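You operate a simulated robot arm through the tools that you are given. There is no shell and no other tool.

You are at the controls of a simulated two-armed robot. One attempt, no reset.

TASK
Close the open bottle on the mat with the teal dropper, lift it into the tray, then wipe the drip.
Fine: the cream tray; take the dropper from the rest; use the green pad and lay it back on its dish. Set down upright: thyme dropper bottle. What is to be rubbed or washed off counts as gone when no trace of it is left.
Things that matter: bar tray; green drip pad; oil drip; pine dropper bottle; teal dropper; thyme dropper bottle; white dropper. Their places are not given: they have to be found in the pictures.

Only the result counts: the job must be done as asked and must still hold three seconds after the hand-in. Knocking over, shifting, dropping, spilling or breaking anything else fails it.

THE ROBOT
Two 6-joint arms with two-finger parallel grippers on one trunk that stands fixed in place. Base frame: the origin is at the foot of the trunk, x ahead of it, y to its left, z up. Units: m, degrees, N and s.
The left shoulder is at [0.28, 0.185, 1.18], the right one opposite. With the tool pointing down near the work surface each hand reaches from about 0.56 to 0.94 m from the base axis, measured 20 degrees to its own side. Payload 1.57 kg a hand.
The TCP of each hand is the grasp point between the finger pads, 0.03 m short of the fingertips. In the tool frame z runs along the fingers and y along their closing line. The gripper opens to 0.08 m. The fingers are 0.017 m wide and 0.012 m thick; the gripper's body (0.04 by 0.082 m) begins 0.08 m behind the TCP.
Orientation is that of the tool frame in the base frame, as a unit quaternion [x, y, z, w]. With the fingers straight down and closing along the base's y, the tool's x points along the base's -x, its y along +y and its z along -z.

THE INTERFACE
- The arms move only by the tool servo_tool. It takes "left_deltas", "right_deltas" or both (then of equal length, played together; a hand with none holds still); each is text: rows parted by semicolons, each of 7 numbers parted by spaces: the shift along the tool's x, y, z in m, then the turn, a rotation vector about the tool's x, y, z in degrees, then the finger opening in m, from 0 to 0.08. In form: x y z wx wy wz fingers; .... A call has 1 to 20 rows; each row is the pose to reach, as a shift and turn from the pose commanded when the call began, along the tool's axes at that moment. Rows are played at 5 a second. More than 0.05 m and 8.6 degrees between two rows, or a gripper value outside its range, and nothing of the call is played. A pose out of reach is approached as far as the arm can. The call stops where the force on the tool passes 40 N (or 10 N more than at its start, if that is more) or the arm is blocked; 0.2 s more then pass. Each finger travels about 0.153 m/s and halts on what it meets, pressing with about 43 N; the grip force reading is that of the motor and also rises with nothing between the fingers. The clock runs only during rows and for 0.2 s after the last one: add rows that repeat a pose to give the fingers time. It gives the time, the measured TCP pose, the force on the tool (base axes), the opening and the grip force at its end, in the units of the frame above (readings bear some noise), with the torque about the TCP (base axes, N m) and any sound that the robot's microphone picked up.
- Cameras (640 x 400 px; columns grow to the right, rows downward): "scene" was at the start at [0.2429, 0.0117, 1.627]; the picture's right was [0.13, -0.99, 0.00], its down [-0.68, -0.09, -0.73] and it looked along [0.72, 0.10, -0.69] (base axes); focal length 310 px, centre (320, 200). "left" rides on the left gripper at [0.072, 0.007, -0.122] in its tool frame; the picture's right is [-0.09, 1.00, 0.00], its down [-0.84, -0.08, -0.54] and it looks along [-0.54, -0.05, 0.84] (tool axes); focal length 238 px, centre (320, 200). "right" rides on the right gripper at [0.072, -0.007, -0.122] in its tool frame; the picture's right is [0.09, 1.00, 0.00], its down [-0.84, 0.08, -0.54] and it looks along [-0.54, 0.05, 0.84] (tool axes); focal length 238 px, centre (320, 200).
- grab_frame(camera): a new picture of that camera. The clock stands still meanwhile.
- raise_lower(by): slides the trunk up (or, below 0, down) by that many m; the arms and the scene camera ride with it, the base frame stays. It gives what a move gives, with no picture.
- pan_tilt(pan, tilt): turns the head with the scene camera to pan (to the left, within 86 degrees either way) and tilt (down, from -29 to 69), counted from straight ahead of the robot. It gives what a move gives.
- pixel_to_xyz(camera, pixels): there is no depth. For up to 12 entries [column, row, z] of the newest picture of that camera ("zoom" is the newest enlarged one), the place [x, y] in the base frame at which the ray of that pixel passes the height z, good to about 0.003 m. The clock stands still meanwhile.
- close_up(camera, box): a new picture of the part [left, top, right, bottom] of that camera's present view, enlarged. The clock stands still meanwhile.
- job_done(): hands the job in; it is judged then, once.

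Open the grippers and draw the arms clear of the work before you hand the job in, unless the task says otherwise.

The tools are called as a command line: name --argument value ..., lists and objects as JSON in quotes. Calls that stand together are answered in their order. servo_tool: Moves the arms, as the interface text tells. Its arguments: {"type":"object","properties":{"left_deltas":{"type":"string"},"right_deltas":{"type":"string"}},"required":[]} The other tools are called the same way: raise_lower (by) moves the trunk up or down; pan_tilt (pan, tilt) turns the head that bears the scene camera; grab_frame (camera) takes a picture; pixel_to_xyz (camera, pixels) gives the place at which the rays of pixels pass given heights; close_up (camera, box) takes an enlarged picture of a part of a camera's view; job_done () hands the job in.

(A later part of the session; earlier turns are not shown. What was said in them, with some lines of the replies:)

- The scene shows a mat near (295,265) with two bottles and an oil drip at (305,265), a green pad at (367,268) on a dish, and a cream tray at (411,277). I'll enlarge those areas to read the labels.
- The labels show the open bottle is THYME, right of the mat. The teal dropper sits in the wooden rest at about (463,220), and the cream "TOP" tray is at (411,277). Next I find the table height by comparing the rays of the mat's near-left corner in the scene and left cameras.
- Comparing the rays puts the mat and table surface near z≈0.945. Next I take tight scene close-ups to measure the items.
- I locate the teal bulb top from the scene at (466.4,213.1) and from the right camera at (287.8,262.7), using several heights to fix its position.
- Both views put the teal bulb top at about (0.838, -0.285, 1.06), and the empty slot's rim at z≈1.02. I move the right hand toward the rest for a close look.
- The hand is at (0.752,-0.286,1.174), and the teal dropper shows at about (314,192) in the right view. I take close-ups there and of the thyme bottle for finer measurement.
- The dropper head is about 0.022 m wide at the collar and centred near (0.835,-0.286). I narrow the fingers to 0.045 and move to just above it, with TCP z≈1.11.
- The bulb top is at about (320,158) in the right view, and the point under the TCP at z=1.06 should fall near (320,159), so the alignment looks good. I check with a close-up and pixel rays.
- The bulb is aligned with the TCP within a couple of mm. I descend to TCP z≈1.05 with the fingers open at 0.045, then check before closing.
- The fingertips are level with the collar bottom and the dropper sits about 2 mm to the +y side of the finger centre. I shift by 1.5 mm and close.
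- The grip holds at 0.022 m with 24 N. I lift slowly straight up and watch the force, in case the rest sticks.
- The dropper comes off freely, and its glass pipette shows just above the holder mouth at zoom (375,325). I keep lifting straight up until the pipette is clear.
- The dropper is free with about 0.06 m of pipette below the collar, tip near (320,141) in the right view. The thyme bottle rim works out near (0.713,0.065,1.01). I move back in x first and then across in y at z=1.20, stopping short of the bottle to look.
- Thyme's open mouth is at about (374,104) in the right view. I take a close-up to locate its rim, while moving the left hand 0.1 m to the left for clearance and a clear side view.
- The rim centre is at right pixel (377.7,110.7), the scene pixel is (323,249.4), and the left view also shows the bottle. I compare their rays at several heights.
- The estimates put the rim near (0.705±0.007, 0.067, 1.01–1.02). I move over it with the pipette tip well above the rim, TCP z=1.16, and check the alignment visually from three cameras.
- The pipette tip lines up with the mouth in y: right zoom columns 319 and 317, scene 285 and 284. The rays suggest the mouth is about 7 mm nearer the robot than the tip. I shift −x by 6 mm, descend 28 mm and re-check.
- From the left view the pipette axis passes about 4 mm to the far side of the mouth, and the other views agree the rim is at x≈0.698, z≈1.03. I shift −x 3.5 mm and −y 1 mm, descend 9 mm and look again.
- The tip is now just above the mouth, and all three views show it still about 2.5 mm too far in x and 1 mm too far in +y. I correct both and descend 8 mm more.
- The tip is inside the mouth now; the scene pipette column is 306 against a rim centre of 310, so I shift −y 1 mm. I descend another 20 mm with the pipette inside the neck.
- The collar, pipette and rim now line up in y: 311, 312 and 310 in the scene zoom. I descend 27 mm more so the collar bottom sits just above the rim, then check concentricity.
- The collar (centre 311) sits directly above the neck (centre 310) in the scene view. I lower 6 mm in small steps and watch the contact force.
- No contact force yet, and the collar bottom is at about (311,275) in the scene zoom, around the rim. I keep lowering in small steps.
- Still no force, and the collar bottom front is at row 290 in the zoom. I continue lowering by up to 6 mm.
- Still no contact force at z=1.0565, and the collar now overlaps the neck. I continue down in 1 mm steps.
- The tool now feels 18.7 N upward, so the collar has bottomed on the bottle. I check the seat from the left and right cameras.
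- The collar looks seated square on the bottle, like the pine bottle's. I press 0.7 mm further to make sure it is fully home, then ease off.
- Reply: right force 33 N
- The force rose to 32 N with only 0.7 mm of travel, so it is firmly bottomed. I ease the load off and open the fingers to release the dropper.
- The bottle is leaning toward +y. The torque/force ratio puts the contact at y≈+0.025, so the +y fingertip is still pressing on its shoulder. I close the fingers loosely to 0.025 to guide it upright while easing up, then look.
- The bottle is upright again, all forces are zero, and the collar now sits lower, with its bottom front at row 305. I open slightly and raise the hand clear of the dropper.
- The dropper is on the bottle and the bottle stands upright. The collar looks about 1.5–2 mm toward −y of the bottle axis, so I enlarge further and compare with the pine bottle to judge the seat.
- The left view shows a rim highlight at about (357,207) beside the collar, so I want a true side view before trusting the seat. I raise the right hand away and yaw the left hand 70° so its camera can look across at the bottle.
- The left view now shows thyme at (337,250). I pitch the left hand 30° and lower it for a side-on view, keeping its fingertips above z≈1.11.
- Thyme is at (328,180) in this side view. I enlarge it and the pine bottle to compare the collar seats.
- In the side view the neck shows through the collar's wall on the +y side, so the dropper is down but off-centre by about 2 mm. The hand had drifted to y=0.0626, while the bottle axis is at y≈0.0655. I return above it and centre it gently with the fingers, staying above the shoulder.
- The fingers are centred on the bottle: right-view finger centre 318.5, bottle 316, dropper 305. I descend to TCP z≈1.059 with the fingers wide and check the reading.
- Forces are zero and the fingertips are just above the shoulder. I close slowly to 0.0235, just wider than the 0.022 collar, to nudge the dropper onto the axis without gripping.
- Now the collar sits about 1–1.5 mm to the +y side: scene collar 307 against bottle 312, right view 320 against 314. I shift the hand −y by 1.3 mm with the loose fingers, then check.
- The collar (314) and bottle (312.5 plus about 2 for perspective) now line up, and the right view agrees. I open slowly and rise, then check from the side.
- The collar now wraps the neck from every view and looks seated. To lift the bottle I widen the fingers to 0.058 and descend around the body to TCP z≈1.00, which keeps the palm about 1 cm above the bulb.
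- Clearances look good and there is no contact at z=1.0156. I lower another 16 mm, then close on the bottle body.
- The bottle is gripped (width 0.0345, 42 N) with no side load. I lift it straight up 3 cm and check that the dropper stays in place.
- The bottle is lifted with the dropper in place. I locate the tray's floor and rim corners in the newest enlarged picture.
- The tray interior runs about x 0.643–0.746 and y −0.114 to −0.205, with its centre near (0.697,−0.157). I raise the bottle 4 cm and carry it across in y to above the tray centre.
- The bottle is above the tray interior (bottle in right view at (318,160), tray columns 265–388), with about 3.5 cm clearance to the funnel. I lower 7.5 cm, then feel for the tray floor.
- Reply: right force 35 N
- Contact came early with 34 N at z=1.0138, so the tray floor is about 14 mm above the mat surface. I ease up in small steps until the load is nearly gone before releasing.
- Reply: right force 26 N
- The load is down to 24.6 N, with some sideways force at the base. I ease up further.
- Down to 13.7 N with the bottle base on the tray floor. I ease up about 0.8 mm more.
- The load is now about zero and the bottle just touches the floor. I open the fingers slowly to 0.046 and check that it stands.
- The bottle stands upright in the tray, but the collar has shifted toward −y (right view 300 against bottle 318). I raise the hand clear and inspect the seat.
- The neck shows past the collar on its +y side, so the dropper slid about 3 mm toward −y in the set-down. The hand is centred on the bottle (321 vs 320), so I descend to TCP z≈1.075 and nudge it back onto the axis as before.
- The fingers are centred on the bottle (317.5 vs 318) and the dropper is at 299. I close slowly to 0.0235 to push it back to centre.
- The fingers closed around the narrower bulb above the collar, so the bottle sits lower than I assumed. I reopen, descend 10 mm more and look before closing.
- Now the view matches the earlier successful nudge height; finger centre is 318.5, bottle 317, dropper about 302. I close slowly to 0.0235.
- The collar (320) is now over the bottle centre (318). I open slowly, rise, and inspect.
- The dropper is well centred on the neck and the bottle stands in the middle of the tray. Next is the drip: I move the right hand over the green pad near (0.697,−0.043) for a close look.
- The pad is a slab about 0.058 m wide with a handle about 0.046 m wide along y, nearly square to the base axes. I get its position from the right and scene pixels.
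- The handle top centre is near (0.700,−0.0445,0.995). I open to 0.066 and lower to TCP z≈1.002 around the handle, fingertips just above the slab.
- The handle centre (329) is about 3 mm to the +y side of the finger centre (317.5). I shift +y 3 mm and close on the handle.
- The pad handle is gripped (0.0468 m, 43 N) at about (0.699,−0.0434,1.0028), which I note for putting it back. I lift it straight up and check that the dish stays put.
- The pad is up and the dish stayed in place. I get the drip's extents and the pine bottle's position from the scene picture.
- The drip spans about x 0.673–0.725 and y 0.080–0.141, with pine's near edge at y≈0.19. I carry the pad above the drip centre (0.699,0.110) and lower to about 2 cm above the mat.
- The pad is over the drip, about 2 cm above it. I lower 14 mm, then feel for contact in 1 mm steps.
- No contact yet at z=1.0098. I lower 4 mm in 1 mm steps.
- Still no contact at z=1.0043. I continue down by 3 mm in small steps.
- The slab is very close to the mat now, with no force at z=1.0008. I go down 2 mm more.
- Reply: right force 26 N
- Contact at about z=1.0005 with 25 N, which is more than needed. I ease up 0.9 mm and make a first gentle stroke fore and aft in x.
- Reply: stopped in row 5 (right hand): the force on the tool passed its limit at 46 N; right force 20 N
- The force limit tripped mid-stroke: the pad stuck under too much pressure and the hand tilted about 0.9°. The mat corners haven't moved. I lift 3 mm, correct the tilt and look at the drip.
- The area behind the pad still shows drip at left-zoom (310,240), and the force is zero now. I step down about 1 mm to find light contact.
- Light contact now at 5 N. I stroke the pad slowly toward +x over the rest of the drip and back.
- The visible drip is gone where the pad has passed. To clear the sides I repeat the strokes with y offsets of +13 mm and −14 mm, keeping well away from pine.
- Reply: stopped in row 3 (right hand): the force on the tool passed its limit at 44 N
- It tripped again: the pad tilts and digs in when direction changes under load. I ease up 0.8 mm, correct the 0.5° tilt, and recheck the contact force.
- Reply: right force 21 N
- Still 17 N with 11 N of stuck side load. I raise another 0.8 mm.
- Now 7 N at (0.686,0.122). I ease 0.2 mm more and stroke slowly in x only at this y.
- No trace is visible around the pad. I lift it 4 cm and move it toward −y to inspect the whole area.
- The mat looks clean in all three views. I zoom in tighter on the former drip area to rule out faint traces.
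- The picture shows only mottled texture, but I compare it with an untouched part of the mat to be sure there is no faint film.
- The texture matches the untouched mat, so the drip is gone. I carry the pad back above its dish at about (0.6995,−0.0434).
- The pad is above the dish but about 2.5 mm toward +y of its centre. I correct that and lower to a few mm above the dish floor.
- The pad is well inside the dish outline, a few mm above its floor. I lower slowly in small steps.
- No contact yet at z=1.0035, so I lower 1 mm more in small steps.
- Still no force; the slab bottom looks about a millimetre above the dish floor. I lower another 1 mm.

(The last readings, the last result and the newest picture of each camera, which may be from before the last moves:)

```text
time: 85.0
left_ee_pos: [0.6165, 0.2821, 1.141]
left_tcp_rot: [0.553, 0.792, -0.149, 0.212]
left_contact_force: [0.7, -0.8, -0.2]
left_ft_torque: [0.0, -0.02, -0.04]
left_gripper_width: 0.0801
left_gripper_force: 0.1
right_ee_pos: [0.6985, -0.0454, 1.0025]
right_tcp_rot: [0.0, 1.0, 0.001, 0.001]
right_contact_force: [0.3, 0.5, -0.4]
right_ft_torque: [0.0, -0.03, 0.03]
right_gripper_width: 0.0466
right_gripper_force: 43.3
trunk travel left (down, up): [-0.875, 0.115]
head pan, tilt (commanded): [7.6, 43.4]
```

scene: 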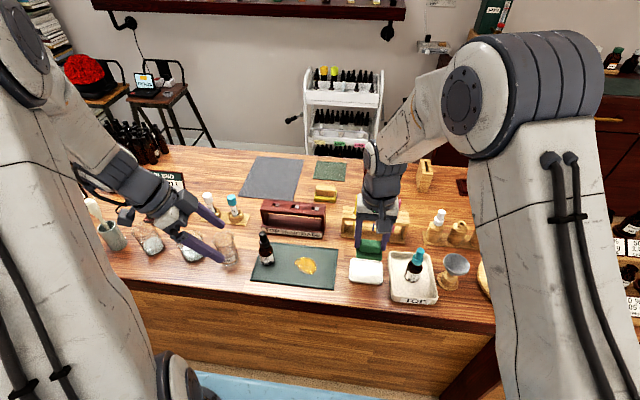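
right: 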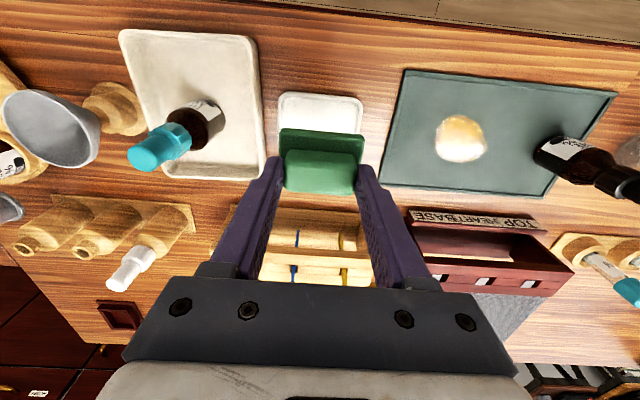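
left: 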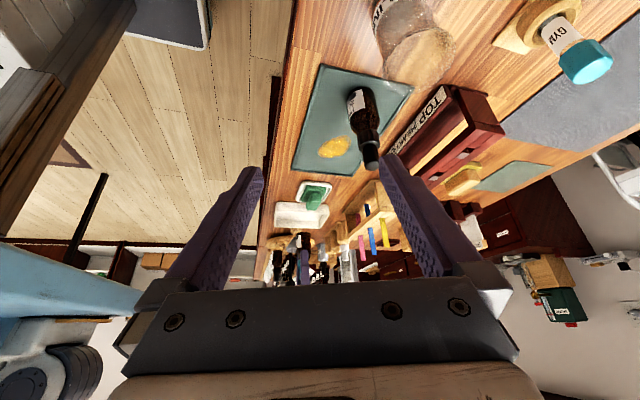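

Still unloaded at z=1.0025. I lower another 0.8 mm and check for first contact.

servo_tool --right_deltas "0 0 0.0004 0 0 0 0.035; 0 0 0.0008 0 0 0 0.035; 0 0 0.0008 0 0 0 0.035"

```text
time: 85.8
left_ee_pos: [0.6173, 0.2802, 1.1409]
left_tcp_rot: [0.553, 0.792, -0.149, 0.212]
left_contact_force: [0.1, 0.4, 0.7]
left_ft_torque: [-0.01, -0.03, -0.05]
left_gripper_width: 0.0798
left_gripper_force: 0.0
right_ee_pos: [0.6987, -0.0437, 1.0016]
right_tcp_rot: [-0.001, 1.0, 0.001, 0.0]
right_contact_force: [-0.2, -0.2, 0.1]
right_ft_torque: [0.04, 0.01, 0.03]
right_gripper_width: 0.0464
right_gripper_force: 42.8
trunk travel left (down, up): [-0.875, 0.115]
head pan, tilt (commanded): [7.6, 43.4]
```

No contact yet at z=1.0016; the pad sits slightly higher in the grip than when it was picked up. I lower another 0.8 mm.

servo_tool --right_deltas "0 0 0.0004 0 0 0 0.035; 0 0 0.0008 0 0 0 0.035; 0 0 0.0008 0 0 0 0.035"

close_up --camera "scene" --box '[330, 235, 410, 295]'

```text
time: 86.6
left_ee_pos: [0.6169, 0.2818, 1.1411]
left_tcp_rot: [0.554, 0.792, -0.148, 0.211]
left_contact_force: [0.8, 0.3, -0.8]
left_ft_torque: [-0.02, 0.03, 0.01]
left_gripper_width: 0.0802
left_gripper_force: 0.0
right_ee_pos: [0.6987, -0.045, 1.001]
right_tcp_rot: [0.0, 1.0, 0.0, 0.001]
right_contact_force: [0.7, 0.5, 7.2]
right_ft_torque: [0.01, 0.01, 0.0]
right_gripper_width: 0.0468
right_gripper_force: 43.3
trunk travel left (down, up): [-0.875, 0.115]
head pan, tilt (commanded): [7.6, 43.4]
```

```text
6.67 times, centred on (370, 265) of scene
```

zoom: 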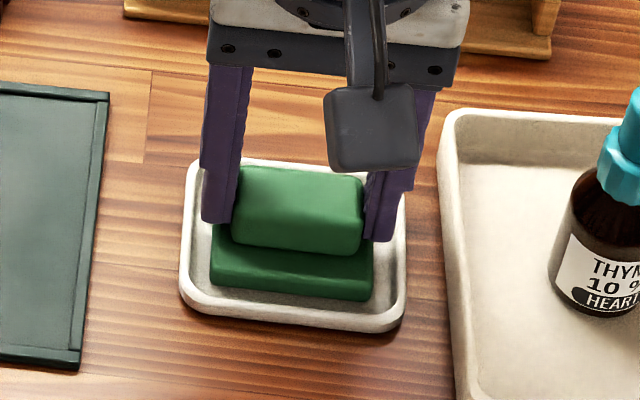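

Contact with 7 N, so the slab rests flat in the dish. I ease up 0.35 mm and open the fingers gradually.

servo_tool --right_deltas "0 0 -0.00035 0 0 0 0.035; 0 0 -0.00035 0 0 0 0.047; 0 0 -0.00035 0 0 0 0.049; 0 0 -0.00035 0 0 0 0.053; 0 0 -0.00035 0 0 0 0.06; 0 0 -0.00035 0 0 0 0.064; 0 0 -0.00035 0 0 0 0.064"

close_up --camera "scene" --box '[330, 235, 410, 295]'

close_up --camera "right" --box '[220, 60, 420, 220]'

```text
time: 88.2
left_ee_pos: [0.6168, 0.2804, 1.1409]
left_tcp_rot: [0.553, 0.792, -0.148, 0.212]
left_contact_force: [-0.1, -0.2, -0.6]
left_ft_torque: [0.0, 0.01, 0.03]
left_gripper_width: 0.0801
left_gripper_force: 0.1
right_ee_pos: [0.6985, -0.0442, 1.0018]
right_tcp_rot: [0.0, 1.0, 0.001, 0.0]
right_contact_force: [-0.2, 0.8, -0.1]
right_ft_torque: [-0.03, 0.02, 0.03]
right_gripper_width: 0.0641
right_gripper_force: 0.0
trunk travel left (down, up): [-0.875, 0.115]
head pan, tilt (commanded): [7.6, 43.4]
```

```text
6.67 times, centred on (370, 265) of scene
```

zoom: 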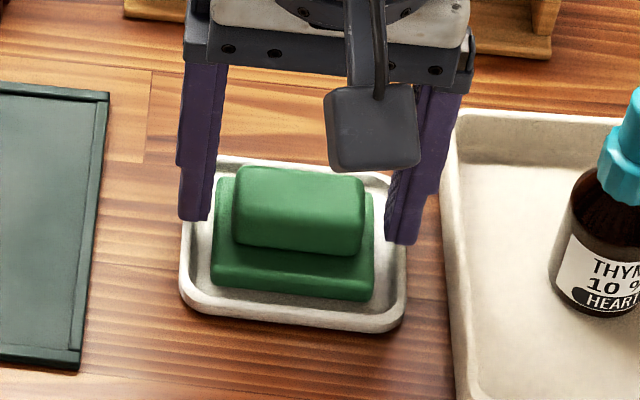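

```text
2.50 times, centred on (320, 140) of right
```

zoom: 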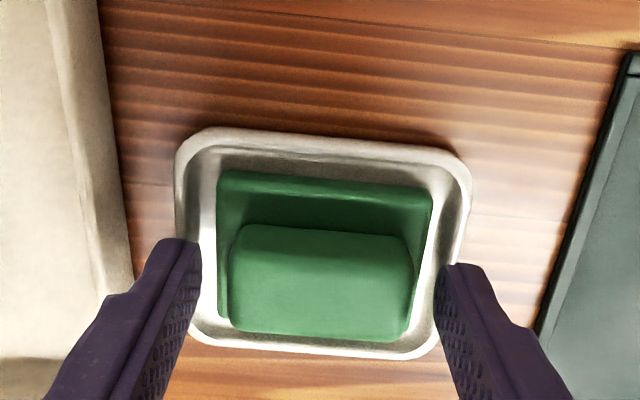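

The pad lies flat in its dish with the fingers clear. I raise both hands straight up away from the work.

servo_tool --right_deltas "0 0 -0.03 0 0 0 0.064; 0 0 -0.07 0 0 0 0.07; 0 0 -0.11 0 0 0 0.08; 0 0 -0.15 0 0 0 0.08; 0 0 -0.19 0 0 0 0.08; 0 0 -0.19 0 0 0 0.08" --left_deltas "-0.015 0 -0.026 0 0 0 0.08; -0.03 0 -0.052 0 0 0 0.08; -0.045 0 -0.078 0 0 0 0.08; -0.06 0 -0.104 0 0 0 0.08; -0.06 0 -0.104 0 0 0 0.08; -0.06 0 -0.104 0 0 0 0.08"

grab_frame --camera "scene"

close_up --camera "right" --box '[140, 20, 540, 220]'

close_up --camera "scene" --box '[380, 235, 444, 290]'

```text
time: 89.6
left_ee_pos: [0.6172, 0.2812, 1.2595]
left_tcp_rot: [0.553, 0.792, -0.148, 0.212]
left_contact_force: [-0.9, -0.6, 0.2]
left_ft_torque: [0.01, 0.0, 0.0]
left_gripper_width: 0.0798
left_gripper_force: 0.0
right_ee_pos: [0.6976, -0.0433, 1.1922]
right_tcp_rot: [0.0, 1.0, 0.0, -0.001]
right_contact_force: [0.4, -0.4, -0.3]
right_ft_torque: [0.0, -0.01, 0.0]
right_gripper_width: 0.0799
right_gripper_force: 0.1
trunk travel left (down, up): [-0.875, 0.115]
head pan, tilt (commanded): [7.6, 43.4]
```

```text
taken
```

scene: 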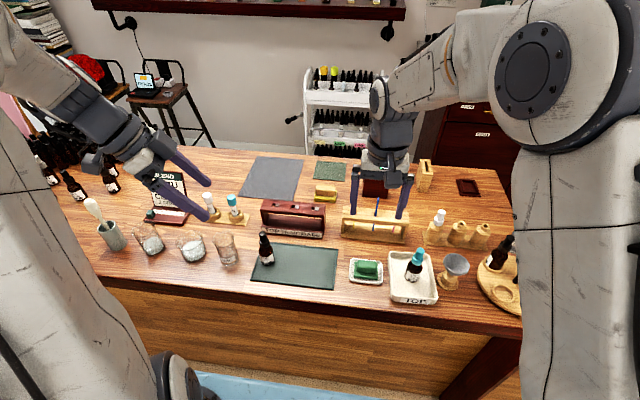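

```text
1.60 times, centred on (340, 120) of right
```

zoom: 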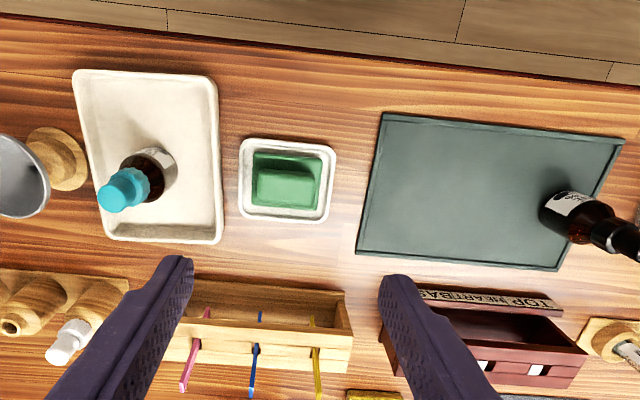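

```text
7.27 times, centred on (412, 262) of scene
```

zoom: 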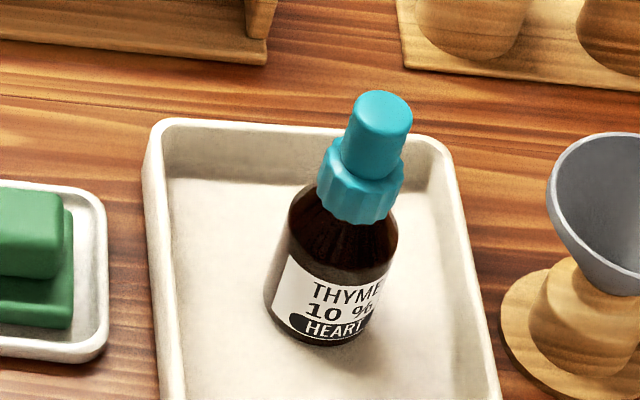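

All items look in place. I take a last close look at the dropper seat from the right camera's oblique angle, and at pine for comparison.

close_up --camera "right" --box '[190, 100, 260, 160]'

close_up --camera "right" --box '[460, 110, 550, 190]'

close_up --camera "left" --box '[270, 130, 350, 200]'

```text
6.67 times, centred on (225, 130) of right
```

zoom: 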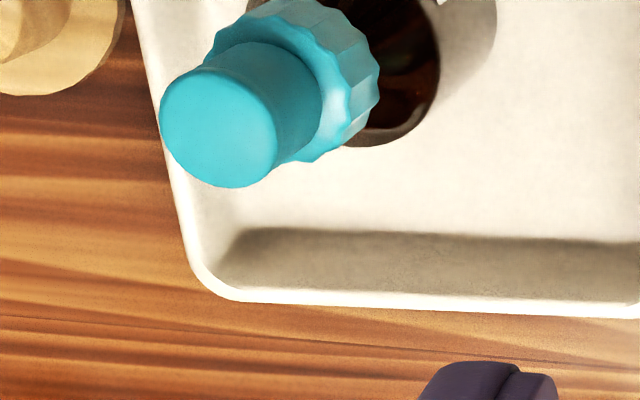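

```text
5.00 times, centred on (505, 150) of right
```

zoom: 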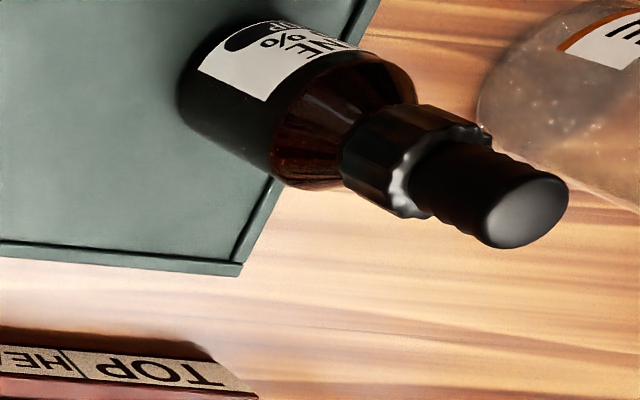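

```text
5.71 times, centred on (310, 165) of left
```

zoom: 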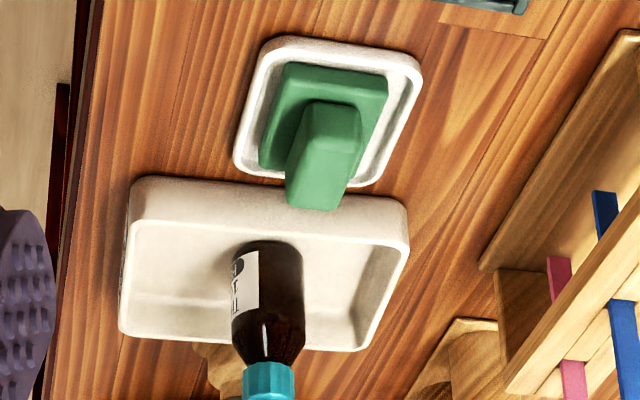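

The collar sits flush on the neck and matches pine's fit. I now draw both arms back clear of the work.

servo_tool --right_deltas "0 0 -0.04 0 0 0 0.08; 0 0 -0.08 0 0 0 0.08; 0.03 -0.03 -0.09 0 0 0 0.08; 0.06 -0.06 -0.09 0 0 0 0.08; 0.09 -0.09 -0.09 0 0 0 0.08; 0.12 -0.12 -0.09 0 0 0 0.08; 0.14 -0.15 -0.09 0 0 0 0.08; 0.15 -0.18 -0.09 0 0 0 0.08; 0.15 -0.2 -0.09 0 0 0 0.08; 0.15 -0.2 -0.09 0 0 0 0.08" --left_deltas "0.0163 0.0068 -0.0095 0 0 0 0.08; 0.0325 0.0135 -0.019 0 0 0 0.08; 0.049 0.02 -0.0285 0 0 0 0.08; 0.065 0.027 -0.038 0 0 0 0.08; 0.065 0.027 -0.038 0 0 0 0.08; 0.065 0.027 -0.038 0 0 0 0.08; 0.065 0.027 -0.038 0 0 0 0.08; 0.065 0.027 -0.038 0 0 0 0.08; 0.065 0.027 -0.038 0 0 0 0.08; 0.065 0.027 -0.038 0 0 0 0.08"

grab_frame --camera "scene"

close_up --camera "scene" --box '[240, 220, 480, 310]'

```text
time: 91.8
left_ee_pos: [0.617, 0.3625, 1.2621]
left_tcp_rot: [0.553, 0.792, -0.149, 0.212]
left_contact_force: [0.3, -0.5, -0.3]
left_ft_torque: [-0.03, -0.02, 0.02]
left_gripper_width: 0.0801
left_gripper_force: 0.1
right_ee_pos: [0.5473, -0.2436, 1.2799]
right_tcp_rot: [0.0, 1.0, 0.0, 0.0]
right_contact_force: [-1.0, -0.3, 0.1]
right_ft_torque: [-0.03, 0.03, -0.02]
right_gripper_width: 0.0801
right_gripper_force: 0.1
trunk travel left (down, up): [-0.875, 0.115]
head pan, tilt (commanded): [7.6, 43.4]
```

```text
taken
```

scene: 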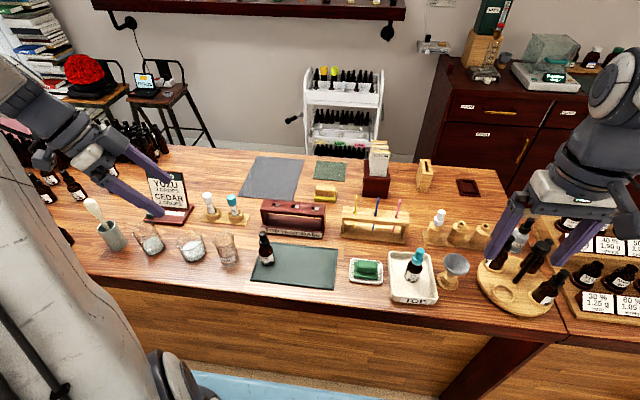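

```text
2.67 times, centred on (360, 265) of scene
```

zoom: 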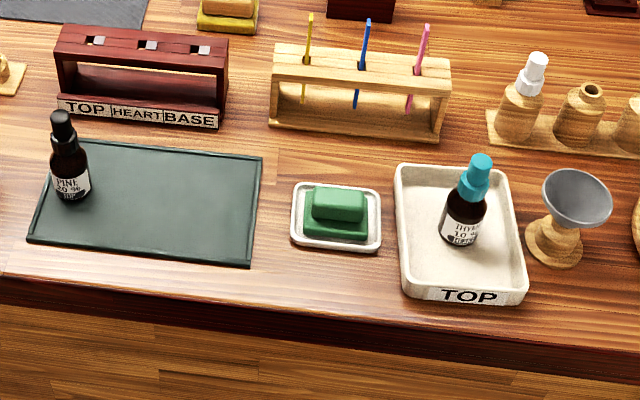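

The final picture shows thyme closed with the teal dropper and upright in the cream tray at (414,262). The mat is clean, the green pad is on its dish, pine and the white dropper are undisturbed, and both arms are clear. I hand the job in.

job_done

```text
The job is handed in.
```

I closed the open thyme bottle with the teal dropper and set it upright in the cream tray. I then wiped the drip off the mat and laid the green pad back on its dish. I handed the job in with both grippers open and the arms clear; the result of the judging hasn't come back.

In the last pictures the mat shows no trace of oil. The pine bottle, the white dropper and everything else look undisturbed.

- **Dropper fit:** the dropper sits in the neck but is not locked there. It slid sideways twice while I handled the bottle, and I nudged it back to centre each time. In the last close-ups the collar looks flush and centred on the neck, much like the pine bottle's.
- **Bottle tilt:** the bottle leaned by my estimate about 8 degrees when I first let go of the dropper. I steadied it with the fingers straight away, and it did not fall or spill.
- **Wiping force:** the hand hit its force limit twice during the wiping, at 46 N and 44 N. The mat's corners were in the same place after the first, and the mat shows no shift in the final picture.
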